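You operate a simulated robot arm through the tools that you are given. There is no shell and no other tool.

The job below is to be done with a simulated robot arm. You get a single attempt, and the scene is never put back.

Task
Build the stack with the card's top sieve, clamp it and set the time.
Fine: nest that sieve on the blue one, fit the lid, clamp it, set the dial to the card's time; do not start.

The check looks at the end state, three seconds after you hand in, the way a careful person would. Anything else that was tipped, shoved, dropped, spilled or broken makes it a failure. A push-on lid holds only when it is set on centred and level and pressed home; a screw cap is set on level and turned clockwise until tight.

Robot
A 6-joint arm with a three-finger gripper, fixed in place. Base frame: the origin is at the foot of the arm, x ahead of it, y to its left, z up; the work surface is at about z = 0.86. Units: m, degrees, N and s.
Its first joint turns from -166.0 to 166.0 degrees. Payload 4.89 kg.
The TCP is the grasp point between the finger pads, 0.03 m short of the fingertips. In the tool frame z runs along the fingers and y along their closing line. The gripper opens to 0.164 m. The gripper's body begins 0.125 m behind the TCP.
Orientation is that of the tool frame in the base frame, as a unit quaternion [w, x, y, z]. With the fingers straight down and closing along the base's y, the tool's x points along the base's -x, its y along +y and its z along -z.

Tools
- The arm moves only by the tool nudge_tool. Its argument "series" is a list of rows, each an object of numbers (a shift or turn left out is 0, a gripper value left out holds the last): "dx", "dy", "dz": the shift along the tool's x, y, z in m; "wx", "wy", "wz": the turn, a rotation vector about the tool's x, y, z in degrees; "claw": the gripper command, from -1 (shut) to 1 (fully open), values between in proportion. In form: [{"dx": .., "dy": .., "dz": .., "wx": .., "wy": .., "wz": .., "claw": ..}, ...]. A call has 1 to 20 rows; each row shifts and turns the commanded pose from where the row before left it, along the tool's axes as they then stand. Rows are played at 5 a second. More than 0.05 m and 8.6 degrees between two rows, or a gripper value outside its range, and nothing of the call is played. A pose out of reach is approached as far as the arm can. The call stops where the force on the tool passes 40 N (or 10 N more than at its start, if that is more) or the arm is blocked; 0.2 s more then pass. Each finger travels about 0.108 m/s and halts on what it meets, pressing with about 35 N; the grip force reading is that of the motor and also rises with nothing between the fingers. The clock runs only during rows and for 0.2 s after the last one: add rows that do not move to give the fingers time. It gives the time, the measured TCP pose, the force on the tool (base axes), the opening and the grip force at its end, in the units of the frame above (readings bear some noise), with the torque about the TCP (base axes, N m) and any sound that the robot's microphone picked up.
- Cameras (640 x 400 px; columns grow to the right, rows downward): "scene" is fixed at [0.0512, -0.6526, 1.5059]; the picture's right is [0.43, -0.90, 0.00], its down [-0.52, -0.25, -0.82] and it looks along [0.74, 0.35, -0.58] (base axes); focal length 257 px, centre (320, 200). "wrist" rides on the gripper at [0.076, -0.002, -0.152] in the tool frame; the picture's right is [0.02, 1.00, 0.00], its down [-0.88, 0.02, -0.47] and it looks along [-0.47, 0.01, 0.88] (tool axes); focal length 247 px, centre (320, 200). There is no depth. A picture from a camera that has moved, and an enlarged one, comes with that camera's place and axes in the base frame and with its lens.
- camera(camera): a new picture of that camera. It takes no simulated time.
- lift_body(by): slides the trunk up (or, below 0, down) by that many m; the arm rides with it, the base frame stays. It gives what a move gives, with no picture.
- enlarge(camera, box): a new picture of the part [left, top, right, bottom] of that camera's present view, enlarged. It takes no simulated time.
- close_job(): hands the job in; it is judged then, once.

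Places have to be worked out from the pictures, the camera data and where the tool is seen. Open the gripper and draw the arm clear of the work before you hand the job in, unless the task says otherwise.

The tools are called after ">>>" as a command line: name --argument value ..., lists and objects as JSON in quotes. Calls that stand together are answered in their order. nudge_tool: Moves the arm, as the interface text tells. Its arguments: {"type":"object","properties":{"series":{"type":"array","items":{"type":"object","properties":{"dx":{"type":"number"},"dy":{"type":"number"},"dz":{"type":"number"},"wx":{"type":"number"},"wy":{"type":"number"},"wz":{"type":"number"},"claw":{"type":"number"}}}}},"required":["series"]} The other tools are called the same way: lift_body (by) slides the trunk up or down; camera (camera) takes a picture; enlarge (camera, box) takes an enlarged picture of a part of a camera's view; close_job () hands the job in.

At the start:

```text
time_s: 0.0
tool_pos: [0.6342, -0.295, 1.3601]
tcp_rot: [0.0, -0.001, 1.0, 0.0]
force: [0.6, -0.3, -1.1]
torque: [0.0, 0.03, 0.0]
finger_gap: 0.1642
grasp_force: 0.1
trunk travel left (down, up): [-0.175, 0.215]
```

scene: 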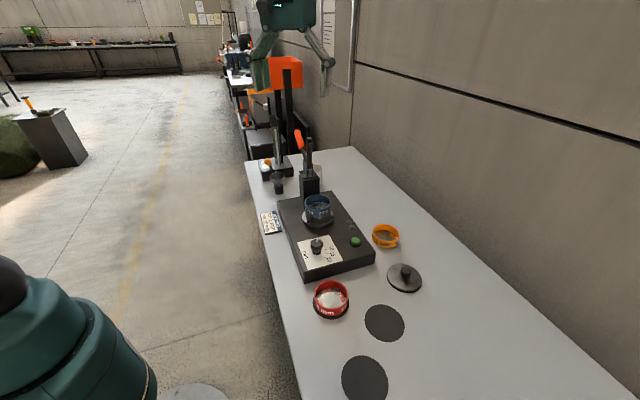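
wrist: 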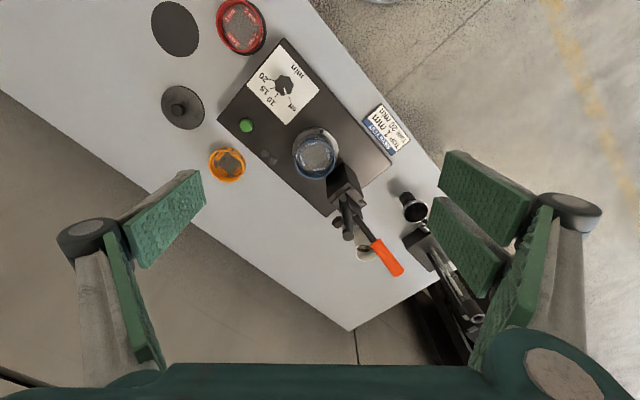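

The scene shows a shaker with a blue sieve, a red and an orange sieve, a lid, a toggle clamp, a dial and a card. I'll enlarge the details first.

>>> enlarge --camera "wrist" --box '[340, 80, 440, 170]'

>>> enlarge --camera "wrist" --box '[200, 0, 350, 120]'

>>> enlarge --camera "wrist" --box '[150, 80, 250, 200]'

>>> enlarge --camera "wrist" --box '[270, 110, 430, 290]'

>>> enlarge --camera "scene" --box '[240, 120, 440, 320]'

```text
4.44 times, centred on (390, 125) of wrist
camera zoom: at [0.5592, -0.2962, 1.5131], right [-0.02, 1.0, 0.0], down [0.88, 0.02, 0.47], along [0.47, 0.01, -0.88], focal length 1098 px, centre (9, 533)
```

zoom: 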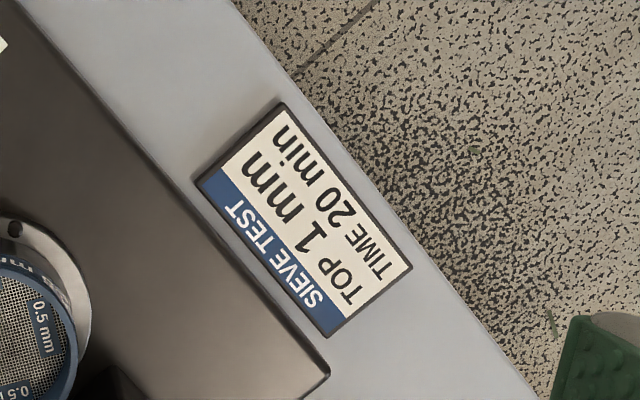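

```text
3.33 times, centred on (275, 60) of wrist
camera zoom: at [0.5592, -0.2962, 1.5131], right [-0.02, 1.0, 0.0], down [0.88, 0.02, 0.47], along [0.47, 0.01, -0.88], focal length 823 px, centre (470, 667)
```

zoom: 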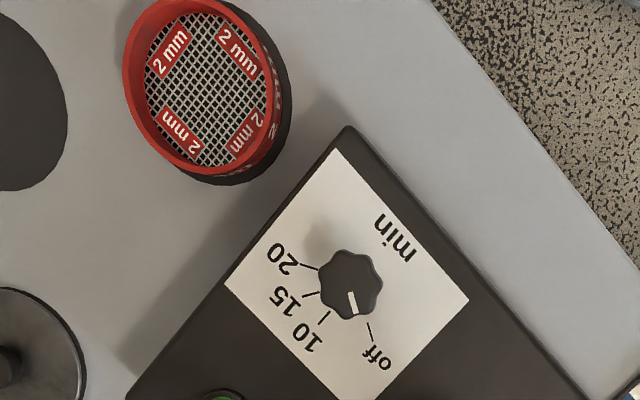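

```text
3.33 times, centred on (200, 140) of wrist
camera zoom: at [0.5592, -0.2962, 1.5131], right [-0.02, 1.0, 0.0], down [0.88, 0.02, 0.47], along [0.47, 0.01, -0.88], focal length 823 px, centre (720, 400)
```

zoom: 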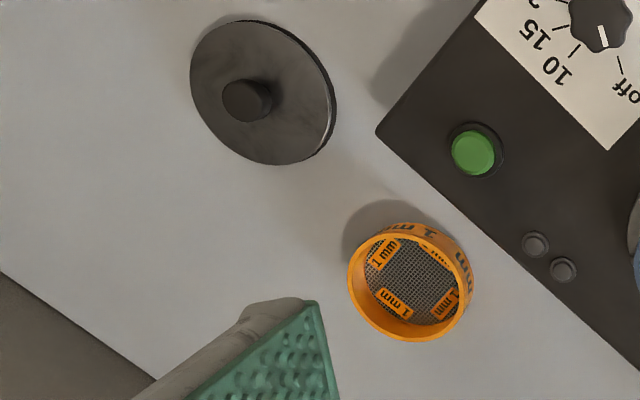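

```text
2.22 times, centred on (350, 200) of wrist
camera zoom: at [0.5592, -0.2962, 1.5131], right [-0.02, 1.0, 0.0], down [0.88, 0.02, 0.47], along [0.47, 0.01, -0.88], focal length 549 px, centre (253, 200)
```

zoom: 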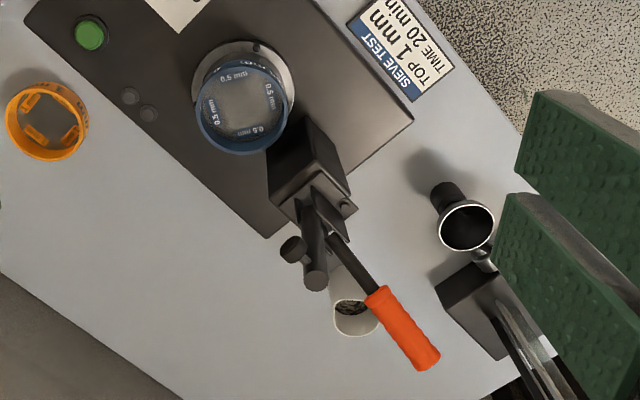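

```text
2.00 times, centred on (340, 220) of scene
camera zoom: at [0.0512, -0.6526, 1.5059], right [0.43, -0.9, 0.0], down [-0.52, -0.25, -0.82], along [0.74, 0.35, -0.58], focal length 515 px, centre (280, 160)
```

zoom: 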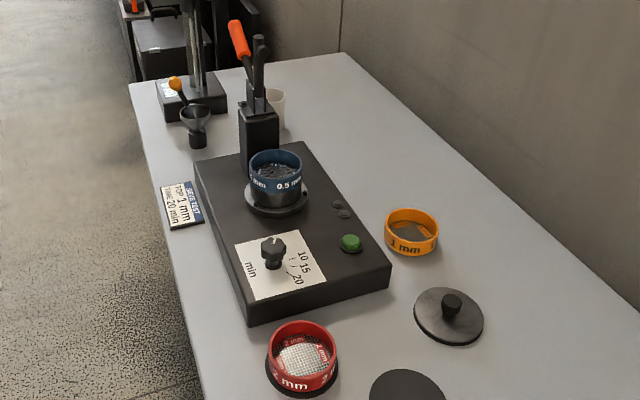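

The card says top sieve 1 mm, which is the orange one, and time 20 min. I put the orange sieve near (0.78, -0.55), so I'm moving above it for a closer look.

>>> nudge_tool --series '[{"dx": -0.017, "dy": -0.032, "dz": 0.026}, {"dx": -0.017, "dy": -0.032, "dz": 0.026}, {"dx": -0.017, "dy": -0.032, "dz": 0.026}, {"dx": -0.017, "dy": -0.032, "dz": 0.026}, {"dx": -0.017, "dy": -0.032, "dz": 0.026}, {"dx": -0.017, "dy": -0.032, "dz": 0.026}, {"dx": -0.017, "dy": -0.032, "dz": 0.026}, {"dx": -0.017, "dy": -0.032, "dz": 0.026}, {}]'

>>> camera --camera "wrist"

>>> camera --camera "scene"

```text
time_s: 2.0
tool_pos: [0.7715, -0.5521, 1.1507]
tcp_rot: [0.0, 0.0, 1.0, -0.001]
force: [1.0, 0.0, -0.2]
torque: [0.09, 0.1, 0.01]
finger_gap: 0.1637
grasp_force: 0.0
trunk travel left (down, up): [-0.175, 0.215]
```

```text
taken
camera wrist: at [0.6954, -0.5538, 1.3041], right [-0.02, 1.0, 0.0], down [0.88, 0.02, 0.47], along [0.47, 0.01, -0.88], focal length 247 px, centre (320, 200)
```

wrist: 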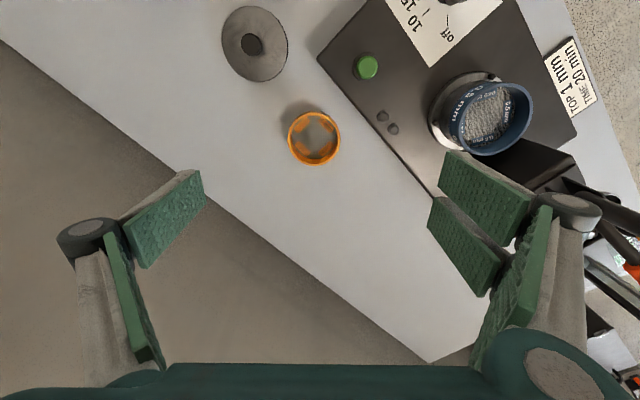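

```text
taken
```

scene: 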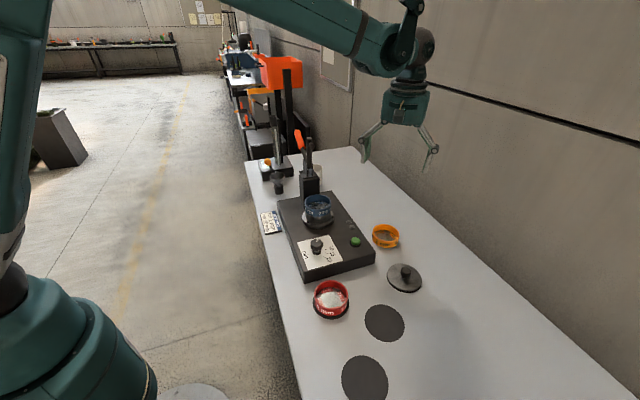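

The views triangulate to an orange sieve around (0.815, -0.562), with a surface slightly lower than quoted. I'm zooming in to refine this.

>>> enlarge --camera "wrist" --box '[264, 100, 364, 180]'

>>> enlarge --camera "wrist" --box '[400, 50, 560, 180]'

>>> enlarge --camera "scene" --box '[345, 205, 435, 305]'

>>> enlarge --camera "scene" --box '[260, 120, 380, 240]'

```text
5.00 times, centred on (314, 140) of wrist
camera zoom: at [0.6954, -0.5538, 1.3041], right [-0.02, 1.0, 0.0], down [0.88, 0.02, 0.47], along [0.47, 0.01, -0.88], focal length 1235 px, centre (350, 500)
```

zoom: 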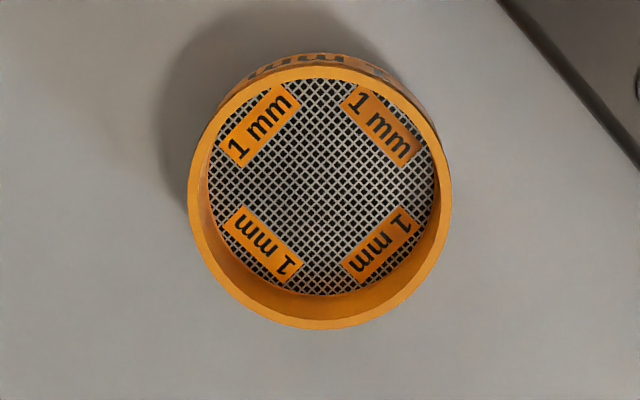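

```text
3.08 times, centred on (480, 115) of wrist
camera zoom: at [0.6954, -0.5538, 1.3041], right [-0.02, 1.0, 0.0], down [0.88, 0.02, 0.47], along [0.47, 0.01, -0.88], focal length 760 px, centre (-172, 462)
```

zoom: 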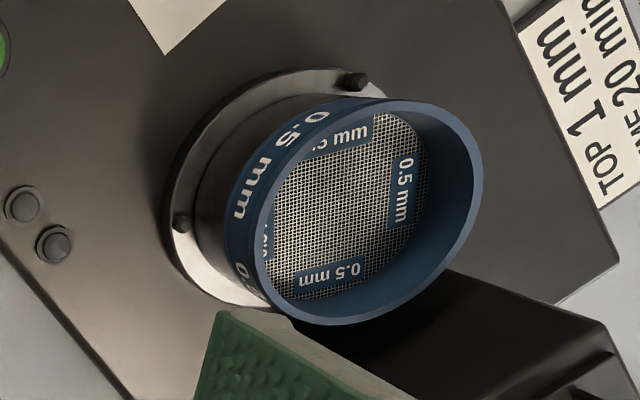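

```text
4.00 times, centred on (390, 255) of scene
camera zoom: at [0.0512, -0.6526, 1.5059], right [0.43, -0.9, 0.0], down [-0.52, -0.25, -0.82], along [0.74, 0.35, -0.58], focal length 1030 px, centre (40, -20)
```

zoom: 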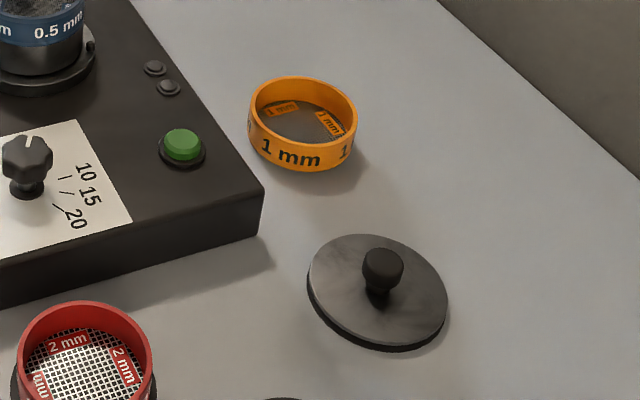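

```text
3.33 times, centred on (320, 180) of scene
camera zoom: at [0.0512, -0.6526, 1.5059], right [0.43, -0.9, 0.0], down [-0.52, -0.25, -0.82], along [0.74, 0.35, -0.58], focal length 858 px, centre (320, 267)
```

zoom: 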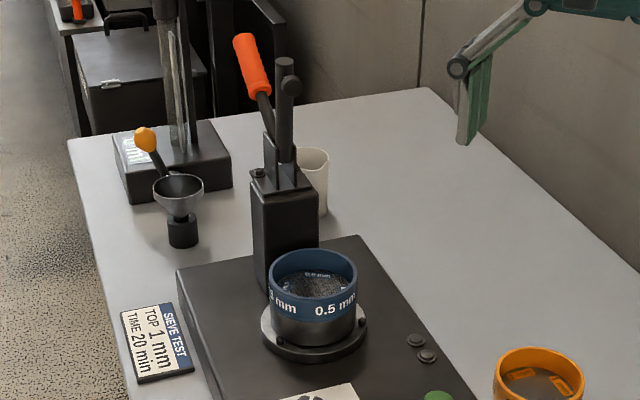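

The shaker's long axis runs at about 45° in the base frame, and the clamp lies along it. I'll yaw the tool 45° so the fingers close across that axis, centre over the sieve, go lower with a narrowed opening, and look again.

>>> nudge_tool --series '[{"dx": -0.034, "dy": -0.01, "claw": 0.5}, {"wz": -7.5}, {"wz": -7.5}, {"wz": -7.5}, {"wz": -7.5}, {"wz": -7.5}, {"wz": -7.5}, {"dz": 0.04}, {"dz": 0.04}, {"dz": 0.04}, {}]'

>>> camera --camera "wrist"

>>> camera --camera "scene"

```text
time_s: 4.4
tool_pos: [0.8054, -0.5609, 1.0319]
tcp_rot: [0.0, -0.382, 0.924, 0.0]
force: [0.6, -0.2, -0.6]
torque: [0.0, 0.04, -0.02]
finger_gap: 0.1231
grasp_force: 0.0
trunk travel left (down, up): [-0.175, 0.215]
```

```text
taken
camera wrist: at [0.7535, -0.6165, 1.1851], right [-0.72, 0.69, 0.0], down [0.61, 0.64, 0.47], along [0.33, 0.34, -0.88], focal length 247 px, centre (320, 200)
```

wrist: 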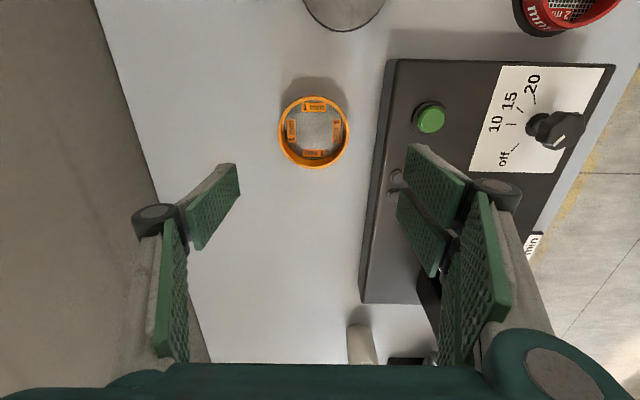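

```text
taken
```

scene: 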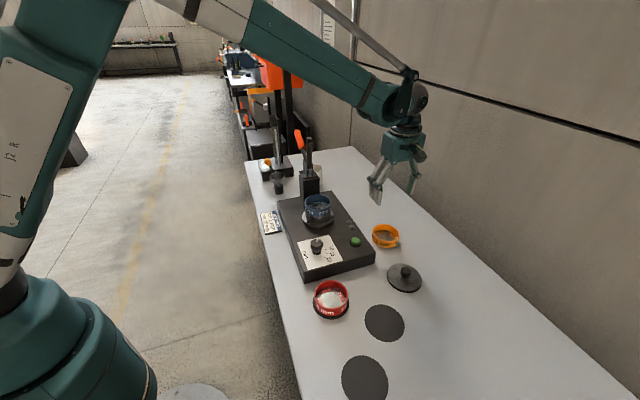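

The triangulated top rim is at about z≈0.845, which puts the table near 0.815. The sieve centre comes out near (0.811, -0.567) with an outer diameter of about 0.097. I'll shift there and go down a bit before refining.

>>> nudge_tool --series '[{"dy": -0.009, "dx": 0.0}, {"dz": 0.04}, {"dz": 0.03}, {}]'

>>> enlarge --camera "wrist" --box '[200, 60, 440, 210]'

>>> enlarge --camera "scene" --box '[335, 145, 435, 255]'

```text
time_s: 5.4
tool_pos: [0.8121, -0.5675, 0.9614]
tcp_rot: [0.0, -0.383, 0.924, 0.001]
force: [0.1, -0.6, -0.7]
torque: [0.03, 0.06, -0.01]
finger_gap: 0.1231
grasp_force: 0.2
trunk travel left (down, up): [-0.175, 0.215]
```

```text
2.67 times, centred on (320, 135) of wrist
camera zoom: at [0.7602, -0.6221, 1.1144], right [-0.72, 0.69, 0.0], down [0.61, 0.64, 0.47], along [0.33, 0.34, -0.88], focal length 659 px, centre (320, 373)
```

zoom: 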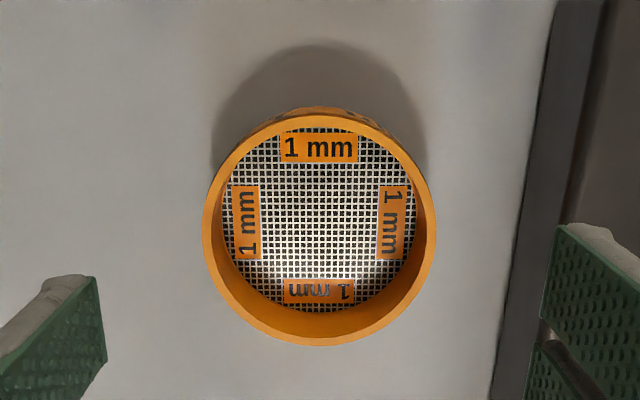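

```text
3.64 times, centred on (385, 200) of scene
camera zoom: at [0.0512, -0.6526, 1.5059], right [0.43, -0.9, 0.0], down [-0.52, -0.25, -0.82], along [0.74, 0.35, -0.58], focal length 936 px, centre (84, 200)
```

zoom: 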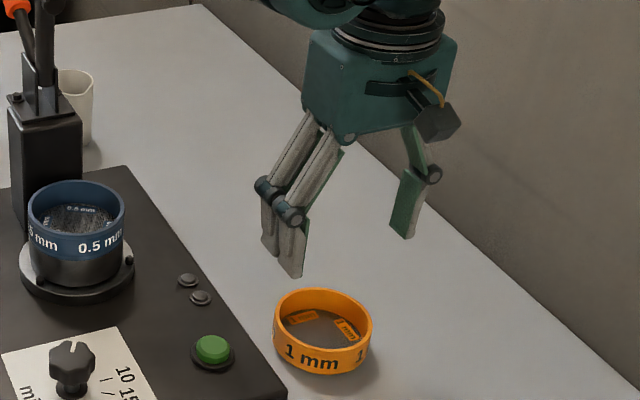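

The sieve is centred under the tool if its rim is at about 0.845. I'll descend to TCP z 0.90 and check the fingertip height against the rim.

>>> nudge_tool --series '[{"dz": 0.03}, {"dz": 0.03}, {}]'

>>> enlarge --camera "wrist" --box '[180, 60, 460, 240]'

>>> enlarge --camera "scene" --box '[335, 165, 435, 255]'

```text
time_s: 6.2
tool_pos: [0.8111, -0.5659, 0.9017]
tcp_rot: [0.0, -0.383, 0.924, 0.001]
force: [1.6, -1.2, 0.0]
torque: [0.02, 0.0, 0.0]
finger_gap: 0.1227
grasp_force: 0.1
trunk travel left (down, up): [-0.175, 0.215]
```

```text
2.22 times, centred on (320, 150) of wrist
camera zoom: at [0.7597, -0.6222, 1.054], right [-0.72, 0.69, 0.0], down [0.61, 0.64, 0.47], along [0.33, 0.34, -0.88], focal length 549 px, centre (320, 311)
```

zoom: 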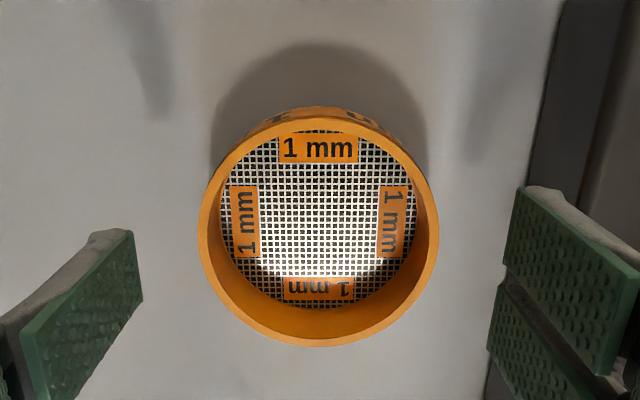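

```text
4.44 times, centred on (385, 210) of scene
camera zoom: at [0.0512, -0.6526, 1.5059], right [0.43, -0.9, 0.0], down [-0.52, -0.25, -0.82], along [0.74, 0.35, -0.58], focal length 1144 px, centre (31, 156)
```

zoom: 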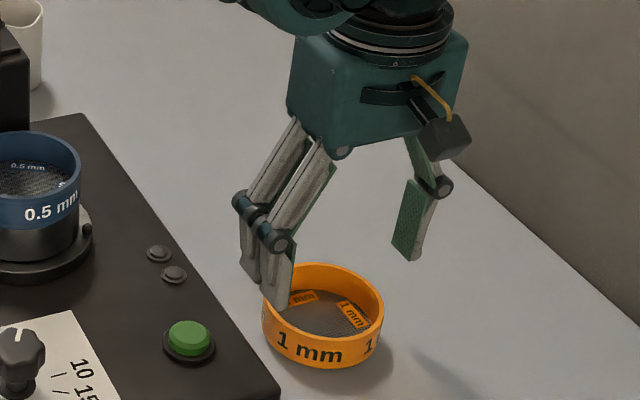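

I compute the rim at z≈0.839 and a diameter of about 0.099, centred to within 2 mm. I'll correct dx by 2 mm, descend to TCP z≈0.856 and grip.

>>> nudge_tool --series '[{"dx": 0.002, "dz": 0.02}, {"dz": 0.02}, {"dz": 0.006}, {}, {"claw": -0.2}, {}, {}]'

>>> enlarge --camera "wrist" --box '[180, 60, 460, 240]'

>>> enlarge --camera "scene" --box '[335, 165, 435, 255]'

```text
time_s: 7.8
tool_pos: [0.8091, -0.5677, 0.8566]
tcp_rot: [-0.001, -0.382, 0.924, 0.0]
force: [0.6, -0.4, 2.3]
torque: [-0.01, -0.13, 0.0]
finger_gap: 0.1029
grasp_force: 35.1
trunk travel left (down, up): [-0.175, 0.215]
```

```text
2.22 times, centred on (320, 150) of wrist
camera zoom: at [0.7576, -0.623, 1.0094], right [-0.72, 0.69, 0.0], down [0.61, 0.64, 0.47], along [0.33, 0.34, -0.88], focal length 549 px, centre (320, 311)
```

zoom: 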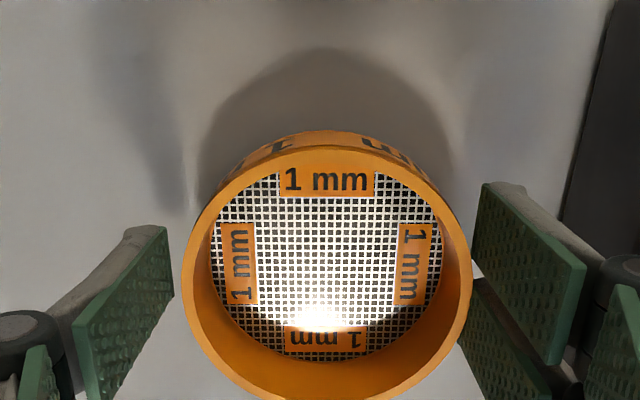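

```text
4.44 times, centred on (385, 210) of scene
camera zoom: at [0.0512, -0.6526, 1.5059], right [0.43, -0.9, 0.0], down [-0.52, -0.25, -0.82], along [0.74, 0.35, -0.58], focal length 1144 px, centre (31, 156)
```

zoom: 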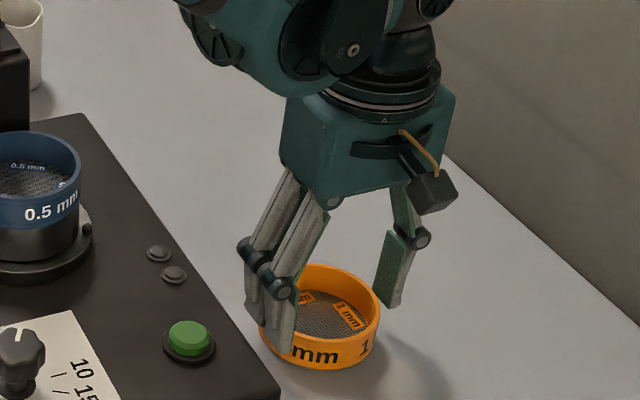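

The gripper holds the rim at a 0.103 m gap with 35 N. I'll lift straight up and check that the sieve comes along.

>>> nudge_tool --series '[{"dz": -0.01}, {"dz": -0.02}, {"dz": -0.04}, {"dz": -0.04}, {"dz": -0.04}, {"dz": -0.04}, {}]'

>>> camera --camera "wrist"

>>> camera --camera "scene"

```text
time_s: 9.4
tool_pos: [0.8104, -0.568, 1.0479]
tcp_rot: [0.0, -0.382, 0.924, 0.0]
force: [-0.2, -0.2, 0.1]
torque: [-0.04, -0.07, -0.04]
finger_gap: 0.103
grasp_force: 35.1
trunk travel left (down, up): [-0.175, 0.215]
```

```text
taken
camera wrist: at [0.7574, -0.6232, 1.2004], right [-0.72, 0.69, 0.0], down [0.61, 0.64, 0.47], along [0.33, 0.34, -0.88], focal length 247 px, centre (320, 200)
```

wrist: 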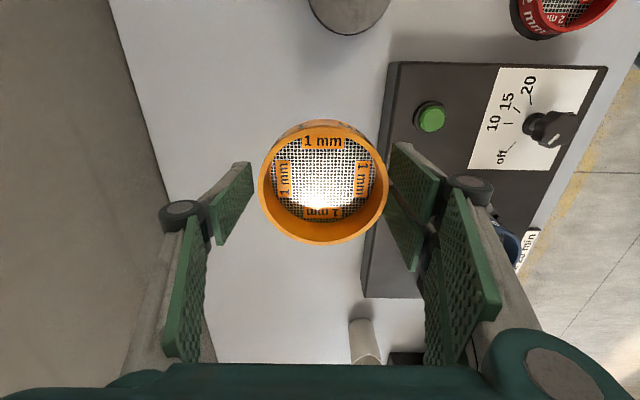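

```text
taken
```

scene: 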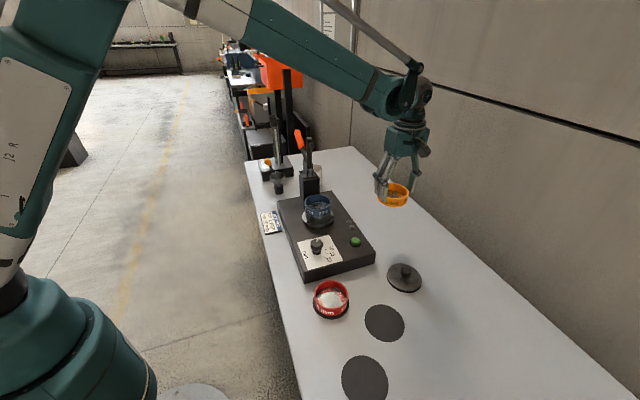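

The sieve was lifted. I'm zooming in to see how level it sits and where it is relative to the fingers.

>>> enlarge --camera "wrist" --box '[220, 100, 430, 260]'

>>> enlarge --camera "scene" --box '[360, 140, 440, 220]'

```text
2.50 times, centred on (325, 180) of wrist
camera zoom: at [0.7574, -0.6232, 1.2004], right [-0.72, 0.69, 0.0], down [0.61, 0.64, 0.47], along [0.33, 0.34, -0.88], focal length 617 px, centre (308, 250)
```

zoom: 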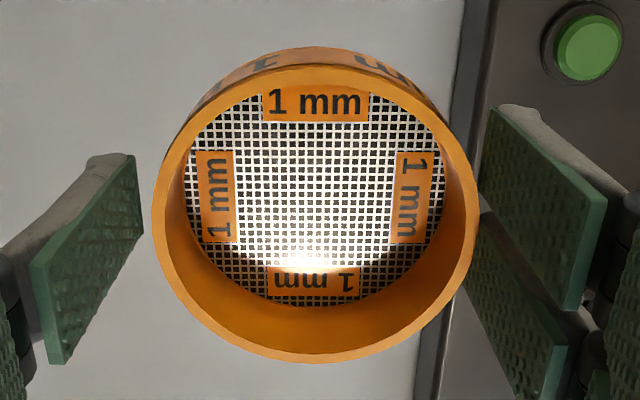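

```text
5.00 times, centred on (400, 180) of scene
camera zoom: at [0.0512, -0.6526, 1.5059], right [0.43, -0.9, 0.0], down [-0.52, -0.25, -0.82], along [0.74, 0.35, -0.58], focal length 1287 px, centre (-80, 300)
```

zoom: 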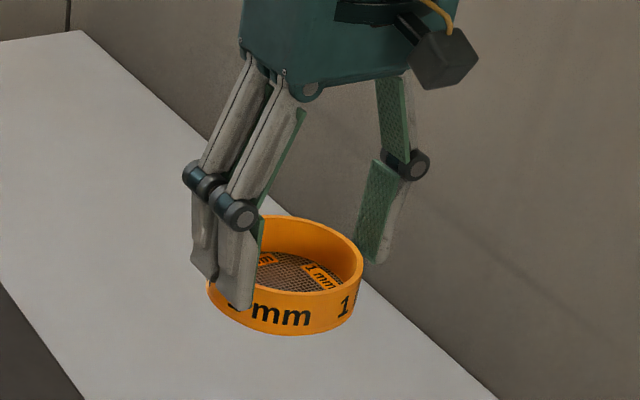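

The sieve hangs level, with its rim about 17 mm below the TCP and centred within 2 mm. Two views put the blue rim near (0.751, -0.313, 0.951), so I'll go up and across, staying short of it on the dial side, to look.

>>> nudge_tool --series '[{"dz": -0.04}, {"dz": -0.03, "dy": 0.02}, {"dy": 0.04}, {"dy": 0.04}, {"dy": 0.04}, {"dy": 0.04, "dx": -0.02}, {"dy": 0.04, "dx": -0.02}, {}]'

>>> camera --camera "wrist"

>>> camera --camera "scene"

```text
time_s: 11.2
tool_pos: [0.6822, -0.3843, 1.1161]
tcp_rot: [0.001, -0.382, 0.924, 0.0]
force: [-1.5, 0.8, -0.7]
torque: [-0.08, -0.14, 0.02]
finger_gap: 0.1031
grasp_force: 34.5
trunk travel left (down, up): [-0.175, 0.215]
```

```text
taken
camera wrist: at [0.6299, -0.4393, 1.2698], right [-0.72, 0.69, 0.0], down [0.61, 0.64, 0.47], along [0.33, 0.34, -0.88], focal length 247 px, centre (320, 200)
```

wrist: 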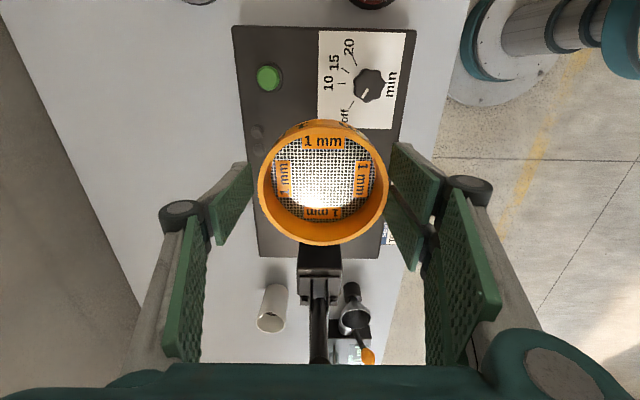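

```text
taken
```

scene: 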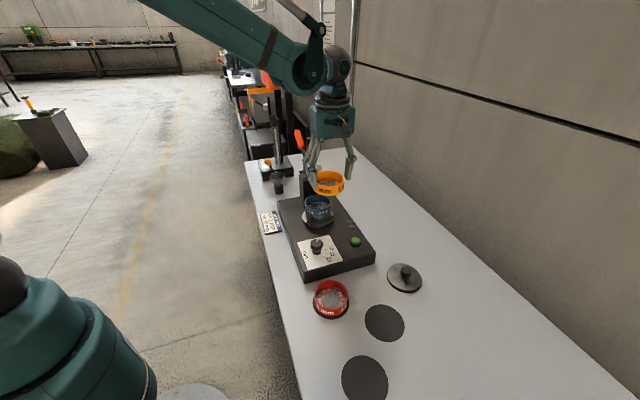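

The held sieve hides the blue one in this view. I'll slide sideways towards the card side at the same height so the blue sieve shows to the left of the fingers and I can measure it accurately.

>>> nudge_tool --series '[{"dy": 0.045}, {"dy": 0.045}, {"dy": 0.045}, {"dy": 0.045}, {"dy": 0.042, "dx": -0.02}, {"dx": -0.03}, {"dx": -0.029}, {}, {}]'

>>> camera --camera "wrist"

```text
time_s: 13.2
tool_pos: [0.5824, -0.171, 1.116]
tcp_rot: [0.0, -0.382, 0.924, 0.0]
force: [-0.3, -0.1, -1.2]
torque: [0.01, 0.05, 0.02]
finger_gap: 0.1029
grasp_force: 35.6
trunk travel left (down, up): [-0.175, 0.215]
```

```text
taken
camera wrist: at [0.5312, -0.2265, 1.2688], right [-0.72, 0.69, 0.0], down [0.61, 0.64, 0.47], along [0.33, 0.34, -0.88], focal length 247 px, centre (320, 200)
```

wrist: 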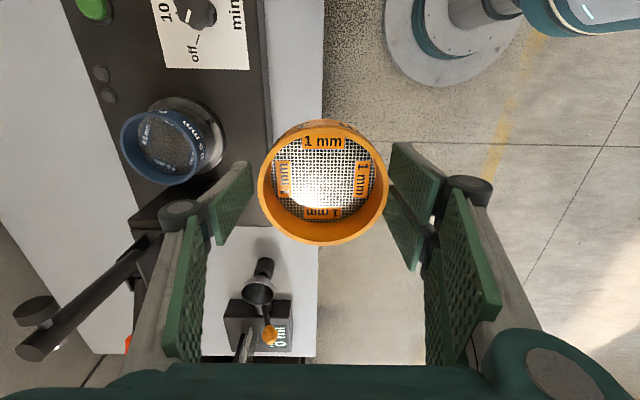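

>>> enlarge --camera "wrist" --box '[100, 80, 260, 200]'

>>> enlarge --camera "scene" --box '[265, 120, 365, 240]'

>>> enlarge --camera "wrist" --box '[0, 180, 200, 380]'

```text
3.33 times, centred on (180, 140) of wrist
camera zoom: at [0.5312, -0.2265, 1.2688], right [-0.72, 0.69, 0.0], down [0.61, 0.64, 0.47], along [0.33, 0.34, -0.88], focal length 823 px, centre (787, 400)
```

zoom: 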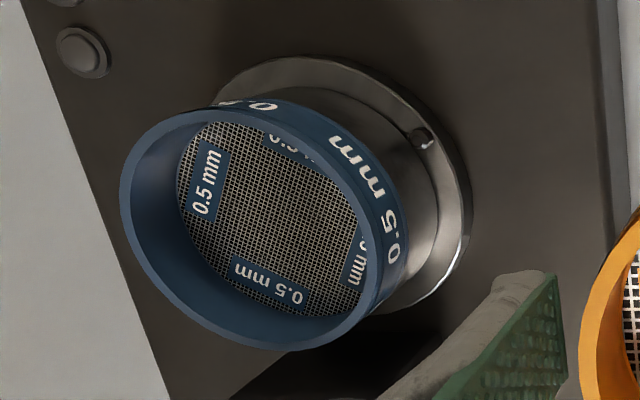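

```text
3.33 times, centred on (315, 180) of scene
camera zoom: at [0.0512, -0.6526, 1.5059], right [0.43, -0.9, 0.0], down [-0.52, -0.25, -0.82], along [0.74, 0.35, -0.58], focal length 858 px, centre (337, 267)
```

zoom: 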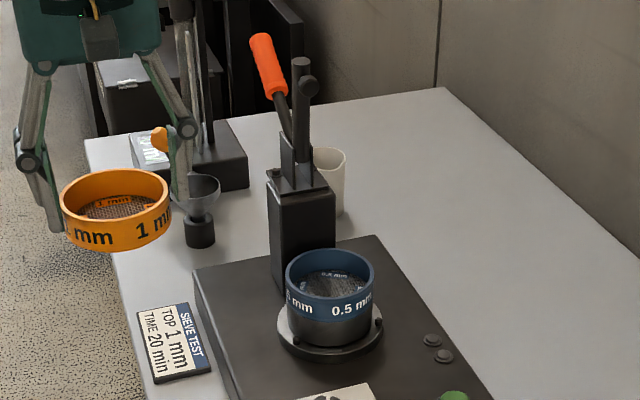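

```text
2.00 times, centred on (100, 280) of wrist
camera zoom: at [0.5312, -0.2265, 1.2688], right [-0.72, 0.69, 0.0], down [0.61, 0.64, 0.47], along [0.33, 0.34, -0.88], focal length 494 px, centre (760, 40)
```

zoom: 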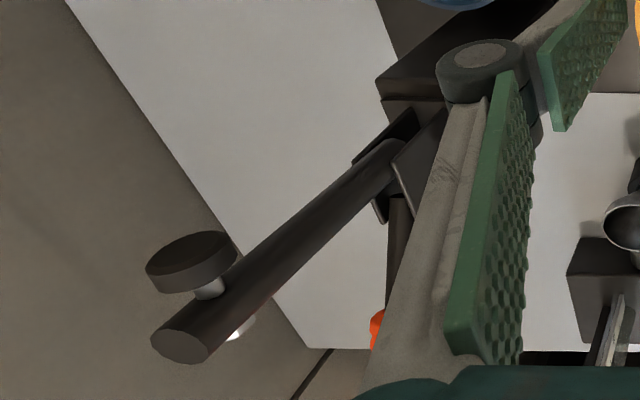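

Working the rim ellipses through carefully, the blue rim centre is about (0.759, -0.306, 0.936), and the held sieve is centred about 10 mm from the TCP towards the clamp. I'll move over the blue sieve, still high and 15 mm short, and check clearance to the clamp arm.

>>> nudge_tool --series '[{"dy": -0.045}, {"dy": -0.045}, {"dy": -0.045}, {"dy": -0.045}, {"dy": -0.042, "dx": -0.004}, {}, {}]'

>>> camera --camera "scene"

>>> enlarge --camera "scene" --box '[270, 80, 380, 230]'

>>> enlarge --camera "wrist" --box '[220, 80, 420, 380]'

```text
time_s: 14.8
tool_pos: [0.741, -0.3267, 1.116]
tcp_rot: [0.0, -0.382, 0.924, 0.0]
force: [0.7, -1.0, -1.9]
torque: [0.04, 0.1, 0.02]
finger_gap: 0.1027
grasp_force: 34.8
trunk travel left (down, up): [-0.175, 0.215]
```

```text
taken
```

scene: 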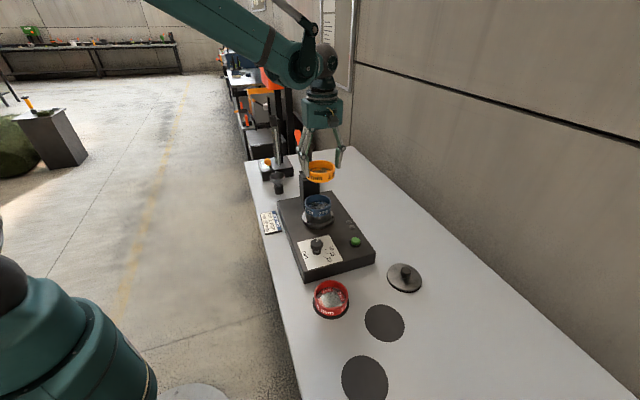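

```text
2.67 times, centred on (325, 155) of scene
camera zoom: at [0.0512, -0.6526, 1.5059], right [0.43, -0.9, 0.0], down [-0.52, -0.25, -0.82], along [0.74, 0.35, -0.58], focal length 686 px, centre (307, 320)
```

zoom: 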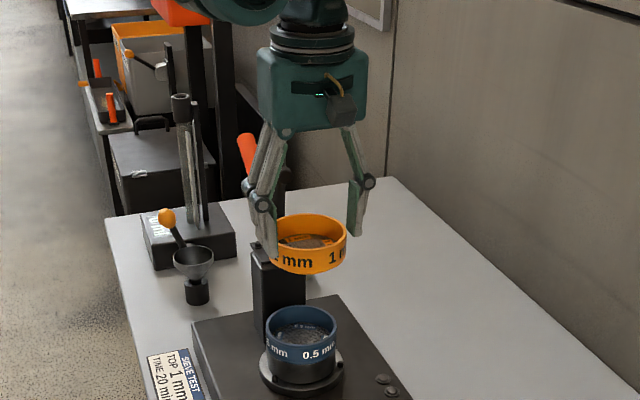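

```text
1.33 times, centred on (320, 230) of wrist
camera zoom: at [0.6896, -0.3818, 1.2686], right [-0.72, 0.69, 0.0], down [0.61, 0.64, 0.47], along [0.33, 0.34, -0.88], focal length 329 px, centre (320, 160)
```

zoom: 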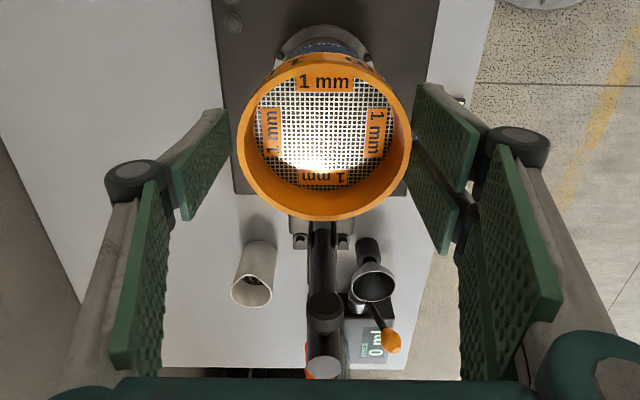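

The pad and clamp arm are about 90 mm ahead of the TCP, so there is room. I'll move the last 15 mm forward and descend to TCP z≈1.015, just above the blue rim, then compare the rims.

>>> nudge_tool --series '[{"dx": -0.015}, {"dz": 0.03}, {"dz": 0.03}, {"dz": 0.025}, {"dz": 0.016}, {}, {}]'

>>> enlarge --camera "scene" --box '[280, 150, 360, 230]'

>>> enlarge --camera "wrist" --box '[220, 80, 420, 200]'

>>> camera --camera "wrist"

>>> enlarge --camera "scene" --box '[270, 80, 380, 230]'

```text
time_s: 16.4
tool_pos: [0.7533, -0.3156, 1.0161]
tcp_rot: [0.0, -0.383, 0.924, 0.0]
force: [0.3, 0.9, -0.4]
torque: [-0.02, 0.0, 0.01]
finger_gap: 0.1028
grasp_force: 35.1
trunk travel left (down, up): [-0.175, 0.215]
```

```text
5.00 times, centred on (320, 190) of scene
camera zoom: at [0.0512, -0.6526, 1.5059], right [0.43, -0.9, 0.0], down [-0.52, -0.25, -0.82], along [0.74, 0.35, -0.58], focal length 1287 px, centre (320, 250)
```

zoom: 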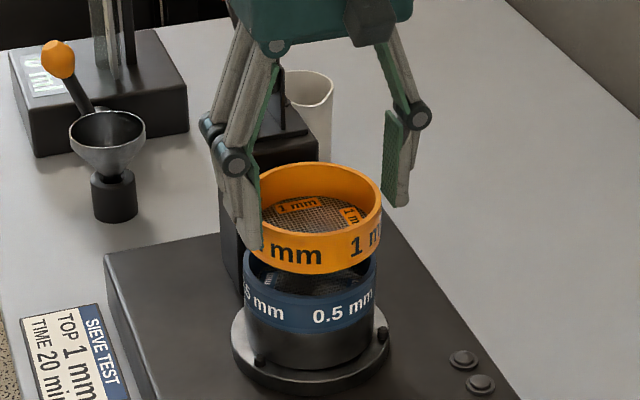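

```text
3.20 times, centred on (320, 140) of wrist
camera zoom: at [0.7002, -0.3704, 1.1679], right [-0.72, 0.69, 0.0], down [0.61, 0.64, 0.47], along [0.33, 0.34, -0.88], focal length 790 px, centre (320, 392)
```

zoom: 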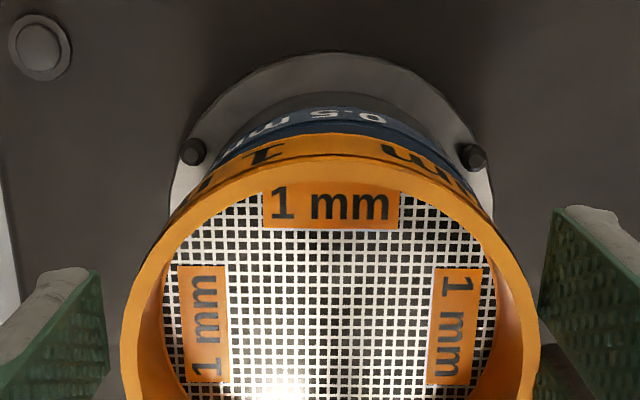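

```text
taken
camera wrist: at [0.7002, -0.3704, 1.1679], right [-0.72, 0.69, 0.0], down [0.61, 0.64, 0.47], along [0.33, 0.34, -0.88], focal length 247 px, centre (320, 200)
```

wrist: 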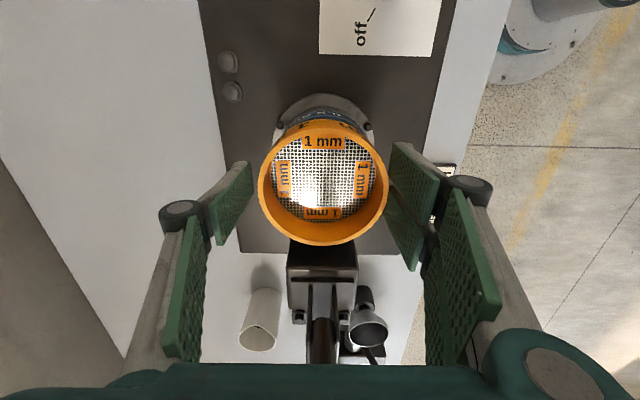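

```text
2.67 times, centred on (325, 155) of scene
camera zoom: at [0.0512, -0.6526, 1.5059], right [0.43, -0.9, 0.0], down [-0.52, -0.25, -0.82], along [0.74, 0.35, -0.58], focal length 686 px, centre (307, 320)
```

zoom: 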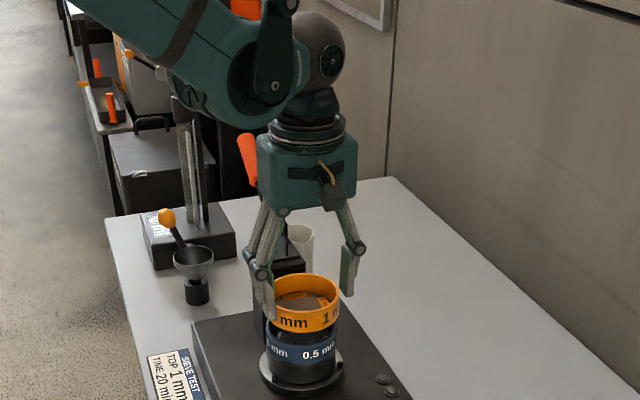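

Scene and wrist views show the orange about 1 mm to the right and 2 mm short of the blue axis. I'll correct that and descend carefully in small steps.

>>> nudge_tool --series '[{"dx": -0.002, "dy": 0.001}, {"dz": 0.008}, {"dz": 0.008}, {"dz": 0.004}, {}]'

>>> enlarge --camera "scene" --box '[280, 160, 360, 230]'

>>> enlarge --camera "wrist" --box '[260, 80, 380, 160]'

```text
time_s: 17.6
tool_pos: [0.7519, -0.3126, 0.995]
tcp_rot: [0.0, -0.382, 0.924, 0.001]
force: [0.1, 0.1, -1.5]
torque: [-0.02, 0.03, 0.05]
finger_gap: 0.1029
grasp_force: 35.1
trunk travel left (down, up): [-0.175, 0.215]
```

```text
5.71 times, centred on (320, 195) of scene
camera zoom: at [0.0512, -0.6526, 1.5059], right [0.43, -0.9, 0.0], down [-0.52, -0.25, -0.82], along [0.74, 0.35, -0.58], focal length 1471 px, centre (320, 229)
```

zoom: 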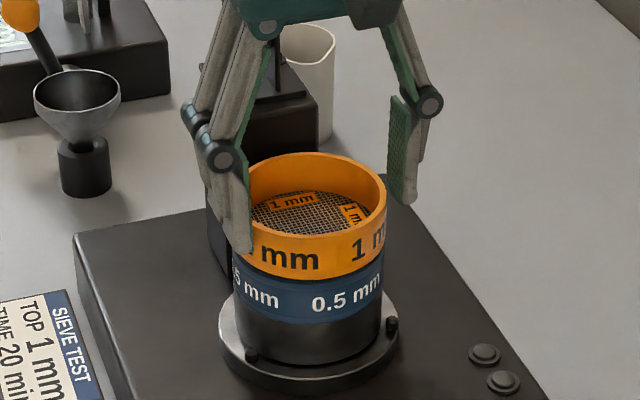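

```text
5.00 times, centred on (320, 120) of wrist
camera zoom: at [0.7007, -0.3683, 1.148], right [-0.72, 0.69, 0.0], down [0.61, 0.64, 0.47], along [0.33, 0.34, -0.88], focal length 1235 px, centre (320, 600)
```

zoom: 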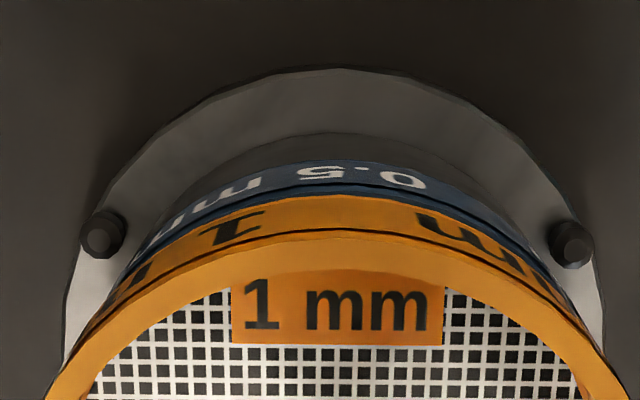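

The rims look coaxial within about 1 mm and there is no contact yet. I'll keep going down gently.

>>> nudge_tool --series '[{"dz": 0.002}, {"dz": 0.002}, {"dz": 0.002}, {"dz": 0.002}, {}]'

>>> enlarge --camera "scene" --box '[280, 160, 360, 230]'

>>> enlarge --camera "wrist" --box '[260, 80, 380, 160]'

```text
time_s: 18.8
tool_pos: [0.7525, -0.3133, 0.9893]
tcp_rot: [0.0, -0.383, 0.924, 0.0]
force: [3.7, -0.9, 25.5]
torque: [0.09, -0.33, -0.03]
finger_gap: 0.1031
grasp_force: 35.6
trunk travel left (down, up): [-0.175, 0.215]
```

```text
5.71 times, centred on (320, 195) of scene
camera zoom: at [0.0512, -0.6526, 1.5059], right [0.43, -0.9, 0.0], down [-0.52, -0.25, -0.82], along [0.74, 0.35, -0.58], focal length 1471 px, centre (320, 229)
```

zoom: 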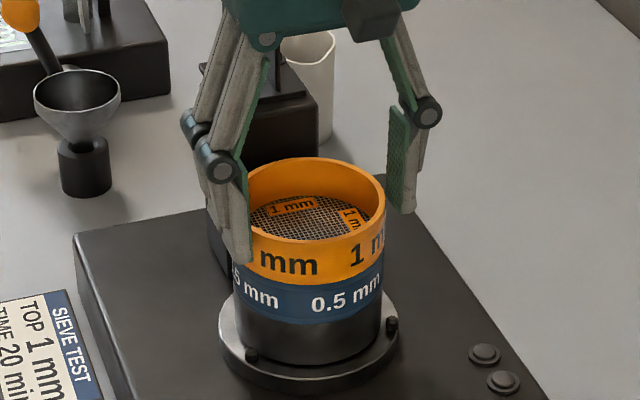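

```text
5.00 times, centred on (320, 120) of wrist
camera zoom: at [0.6999, -0.368, 1.1408], right [-0.72, 0.69, 0.0], down [0.61, 0.64, 0.47], along [0.33, 0.34, -0.88], focal length 1235 px, centre (320, 600)
```

zoom: 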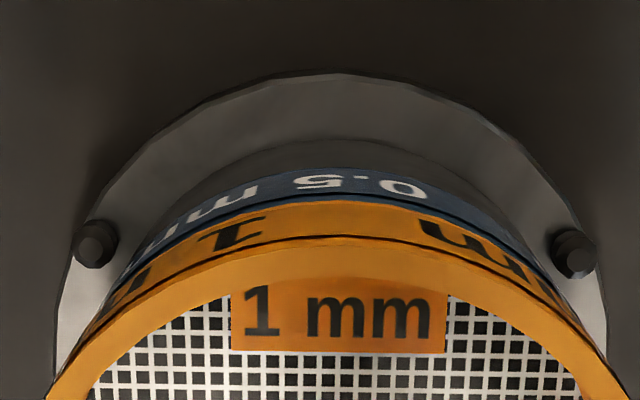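

There is a 25 N upward reaction that is fairly centred, so it may be seated. I'm zooming in on the joint to see whether any gap shows.

>>> enlarge --camera "scene" --box '[300, 185, 340, 225]'

>>> enlarge --camera "wrist" --box '[270, 100, 320, 140]'

>>> enlarge --camera "wrist" --box '[320, 100, 390, 150]'

```text
10.00 times, centred on (320, 205) of scene
camera zoom: at [0.0512, -0.6526, 1.5059], right [0.43, -0.9, 0.0], down [-0.52, -0.25, -0.82], along [0.74, 0.35, -0.58], focal length 2574 px, centre (320, 150)
```

zoom: 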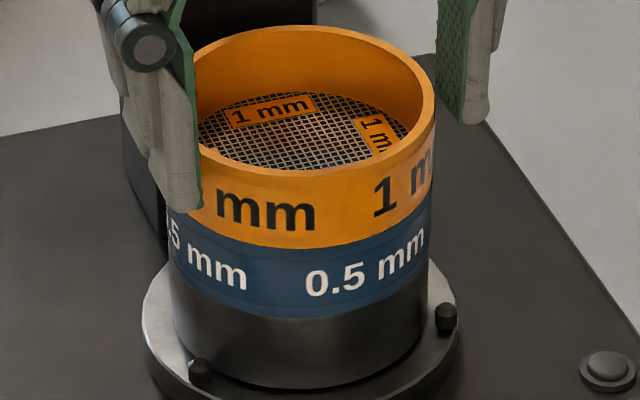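

```text
10.00 times, centred on (295, 120) of wrist
camera zoom: at [0.6999, -0.368, 1.1408], right [-0.72, 0.69, 0.0], down [0.61, 0.64, 0.47], along [0.33, 0.34, -0.88], focal length 2470 px, centre (570, 1000)
```

zoom: 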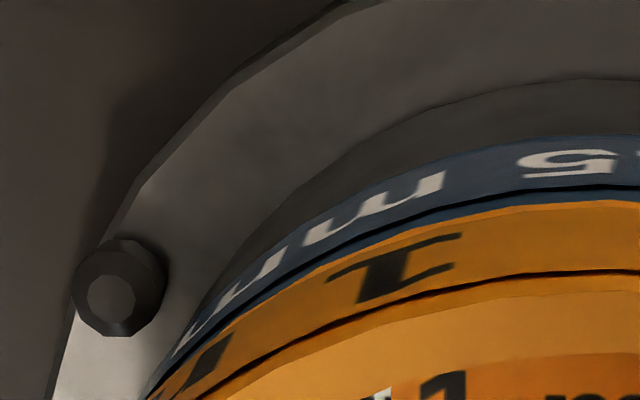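

```text
8.00 times, centred on (355, 125) of wrist
camera zoom: at [0.6999, -0.368, 1.1408], right [-0.72, 0.69, 0.0], down [0.61, 0.64, 0.47], along [0.33, 0.34, -0.88], focal length 1976 px, centre (40, 800)
```

zoom: 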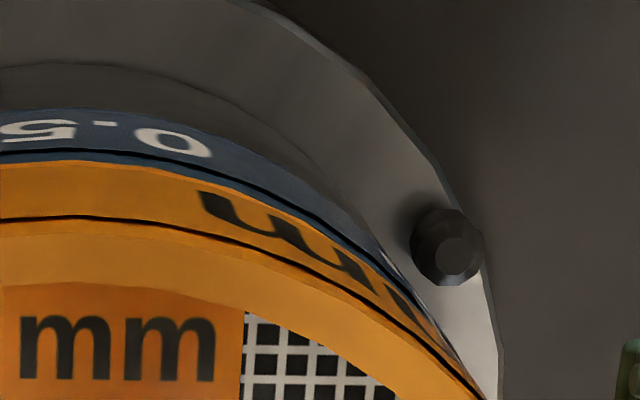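

The wrist view shows a sliver of blue lip on the near side, and the scene shows the orange overhanging about 1.5 mm on the right, so it isn't nested yet. I'll back off 3 mm, shift about 1.5 mm in each direction and lower again.

>>> nudge_tool --series '[{"dz": -0.004}, {"dx": 0.0015, "dy": 0.0015}, {"dz": 0.002}, {"dz": 0.002}, {"dz": 0.001}, {}]'

>>> enlarge --camera "scene" --box '[300, 185, 340, 225]'

>>> enlarge --camera "wrist" --box '[260, 90, 390, 170]'

```text
time_s: 20.2
tool_pos: [0.75, -0.3122, 0.9869]
tcp_rot: [0.001, -0.383, 0.924, 0.0]
force: [6.2, -1.4, 24.6]
torque: [0.03, -0.39, -0.04]
finger_gap: 0.103
grasp_force: 35.1
trunk travel left (down, up): [-0.175, 0.215]
```

```text
10.00 times, centred on (320, 205) of scene
camera zoom: at [0.0512, -0.6526, 1.5059], right [0.43, -0.9, 0.0], down [-0.52, -0.25, -0.82], along [0.74, 0.35, -0.58], focal length 2574 px, centre (320, 150)
```

zoom: 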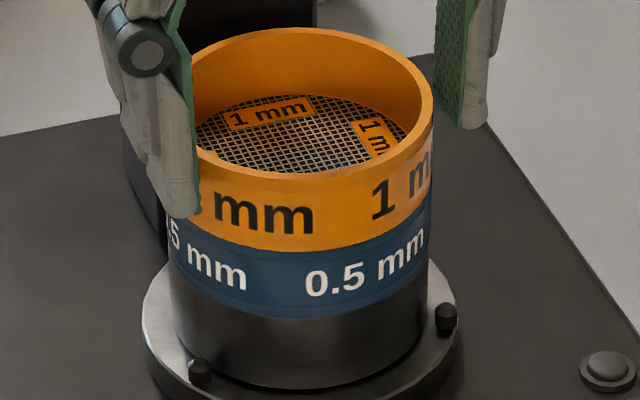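

```text
4.92 times, centred on (325, 130) of wrist
camera zoom: at [0.6978, -0.3682, 1.1398], right [-0.72, 0.69, 0.0], down [0.61, 0.64, 0.47], along [0.33, 0.34, -0.88], focal length 1216 px, centre (295, 545)
```

zoom: 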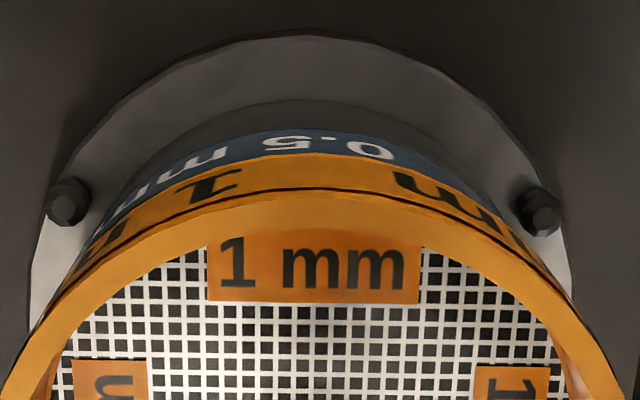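

The lip sliver is gone and the sieve sits a bit lower. To find out whether it is nested, I'll relax the vertical force and see where it rests.

>>> nudge_tool --series '[{"dz": -0.0015}, {}, {}]'

```text
time_s: 21.0
tool_pos: [0.7501, -0.3126, 0.9879]
tcp_rot: [0.0, -0.382, 0.924, 0.001]
force: [-0.6, -0.2, -1.1]
torque: [-0.01, 0.0, 0.05]
finger_gap: 0.1028
grasp_force: 34.6
trunk travel left (down, up): [-0.175, 0.215]
```

>>> enlarge --camera "wrist" --box '[220, 100, 430, 260]'

>>> enlarge --camera "scene" --box '[300, 185, 340, 225]'

```text
2.50 times, centred on (325, 180) of wrist
camera zoom: at [0.6981, -0.3683, 1.1403], right [-0.72, 0.69, 0.0], down [0.61, 0.64, 0.47], along [0.33, 0.34, -0.88], focal length 617 px, centre (308, 250)
```

zoom: 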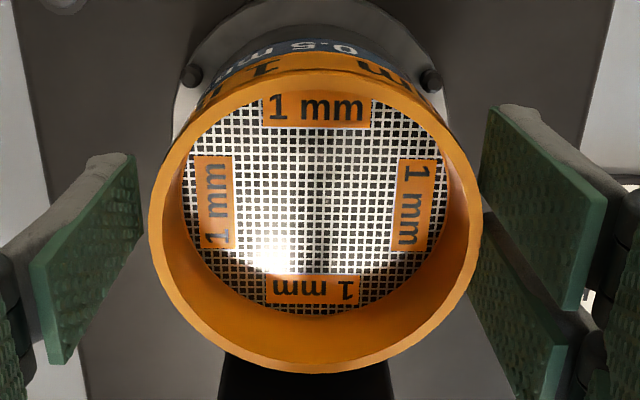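

```text
10.00 times, centred on (320, 205) of scene
camera zoom: at [0.0512, -0.6526, 1.5059], right [0.43, -0.9, 0.0], down [-0.52, -0.25, -0.82], along [0.74, 0.35, -0.58], focal length 2574 px, centre (320, 150)
```

zoom: 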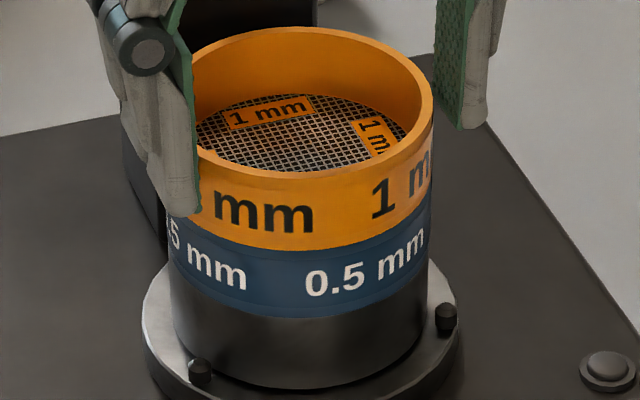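

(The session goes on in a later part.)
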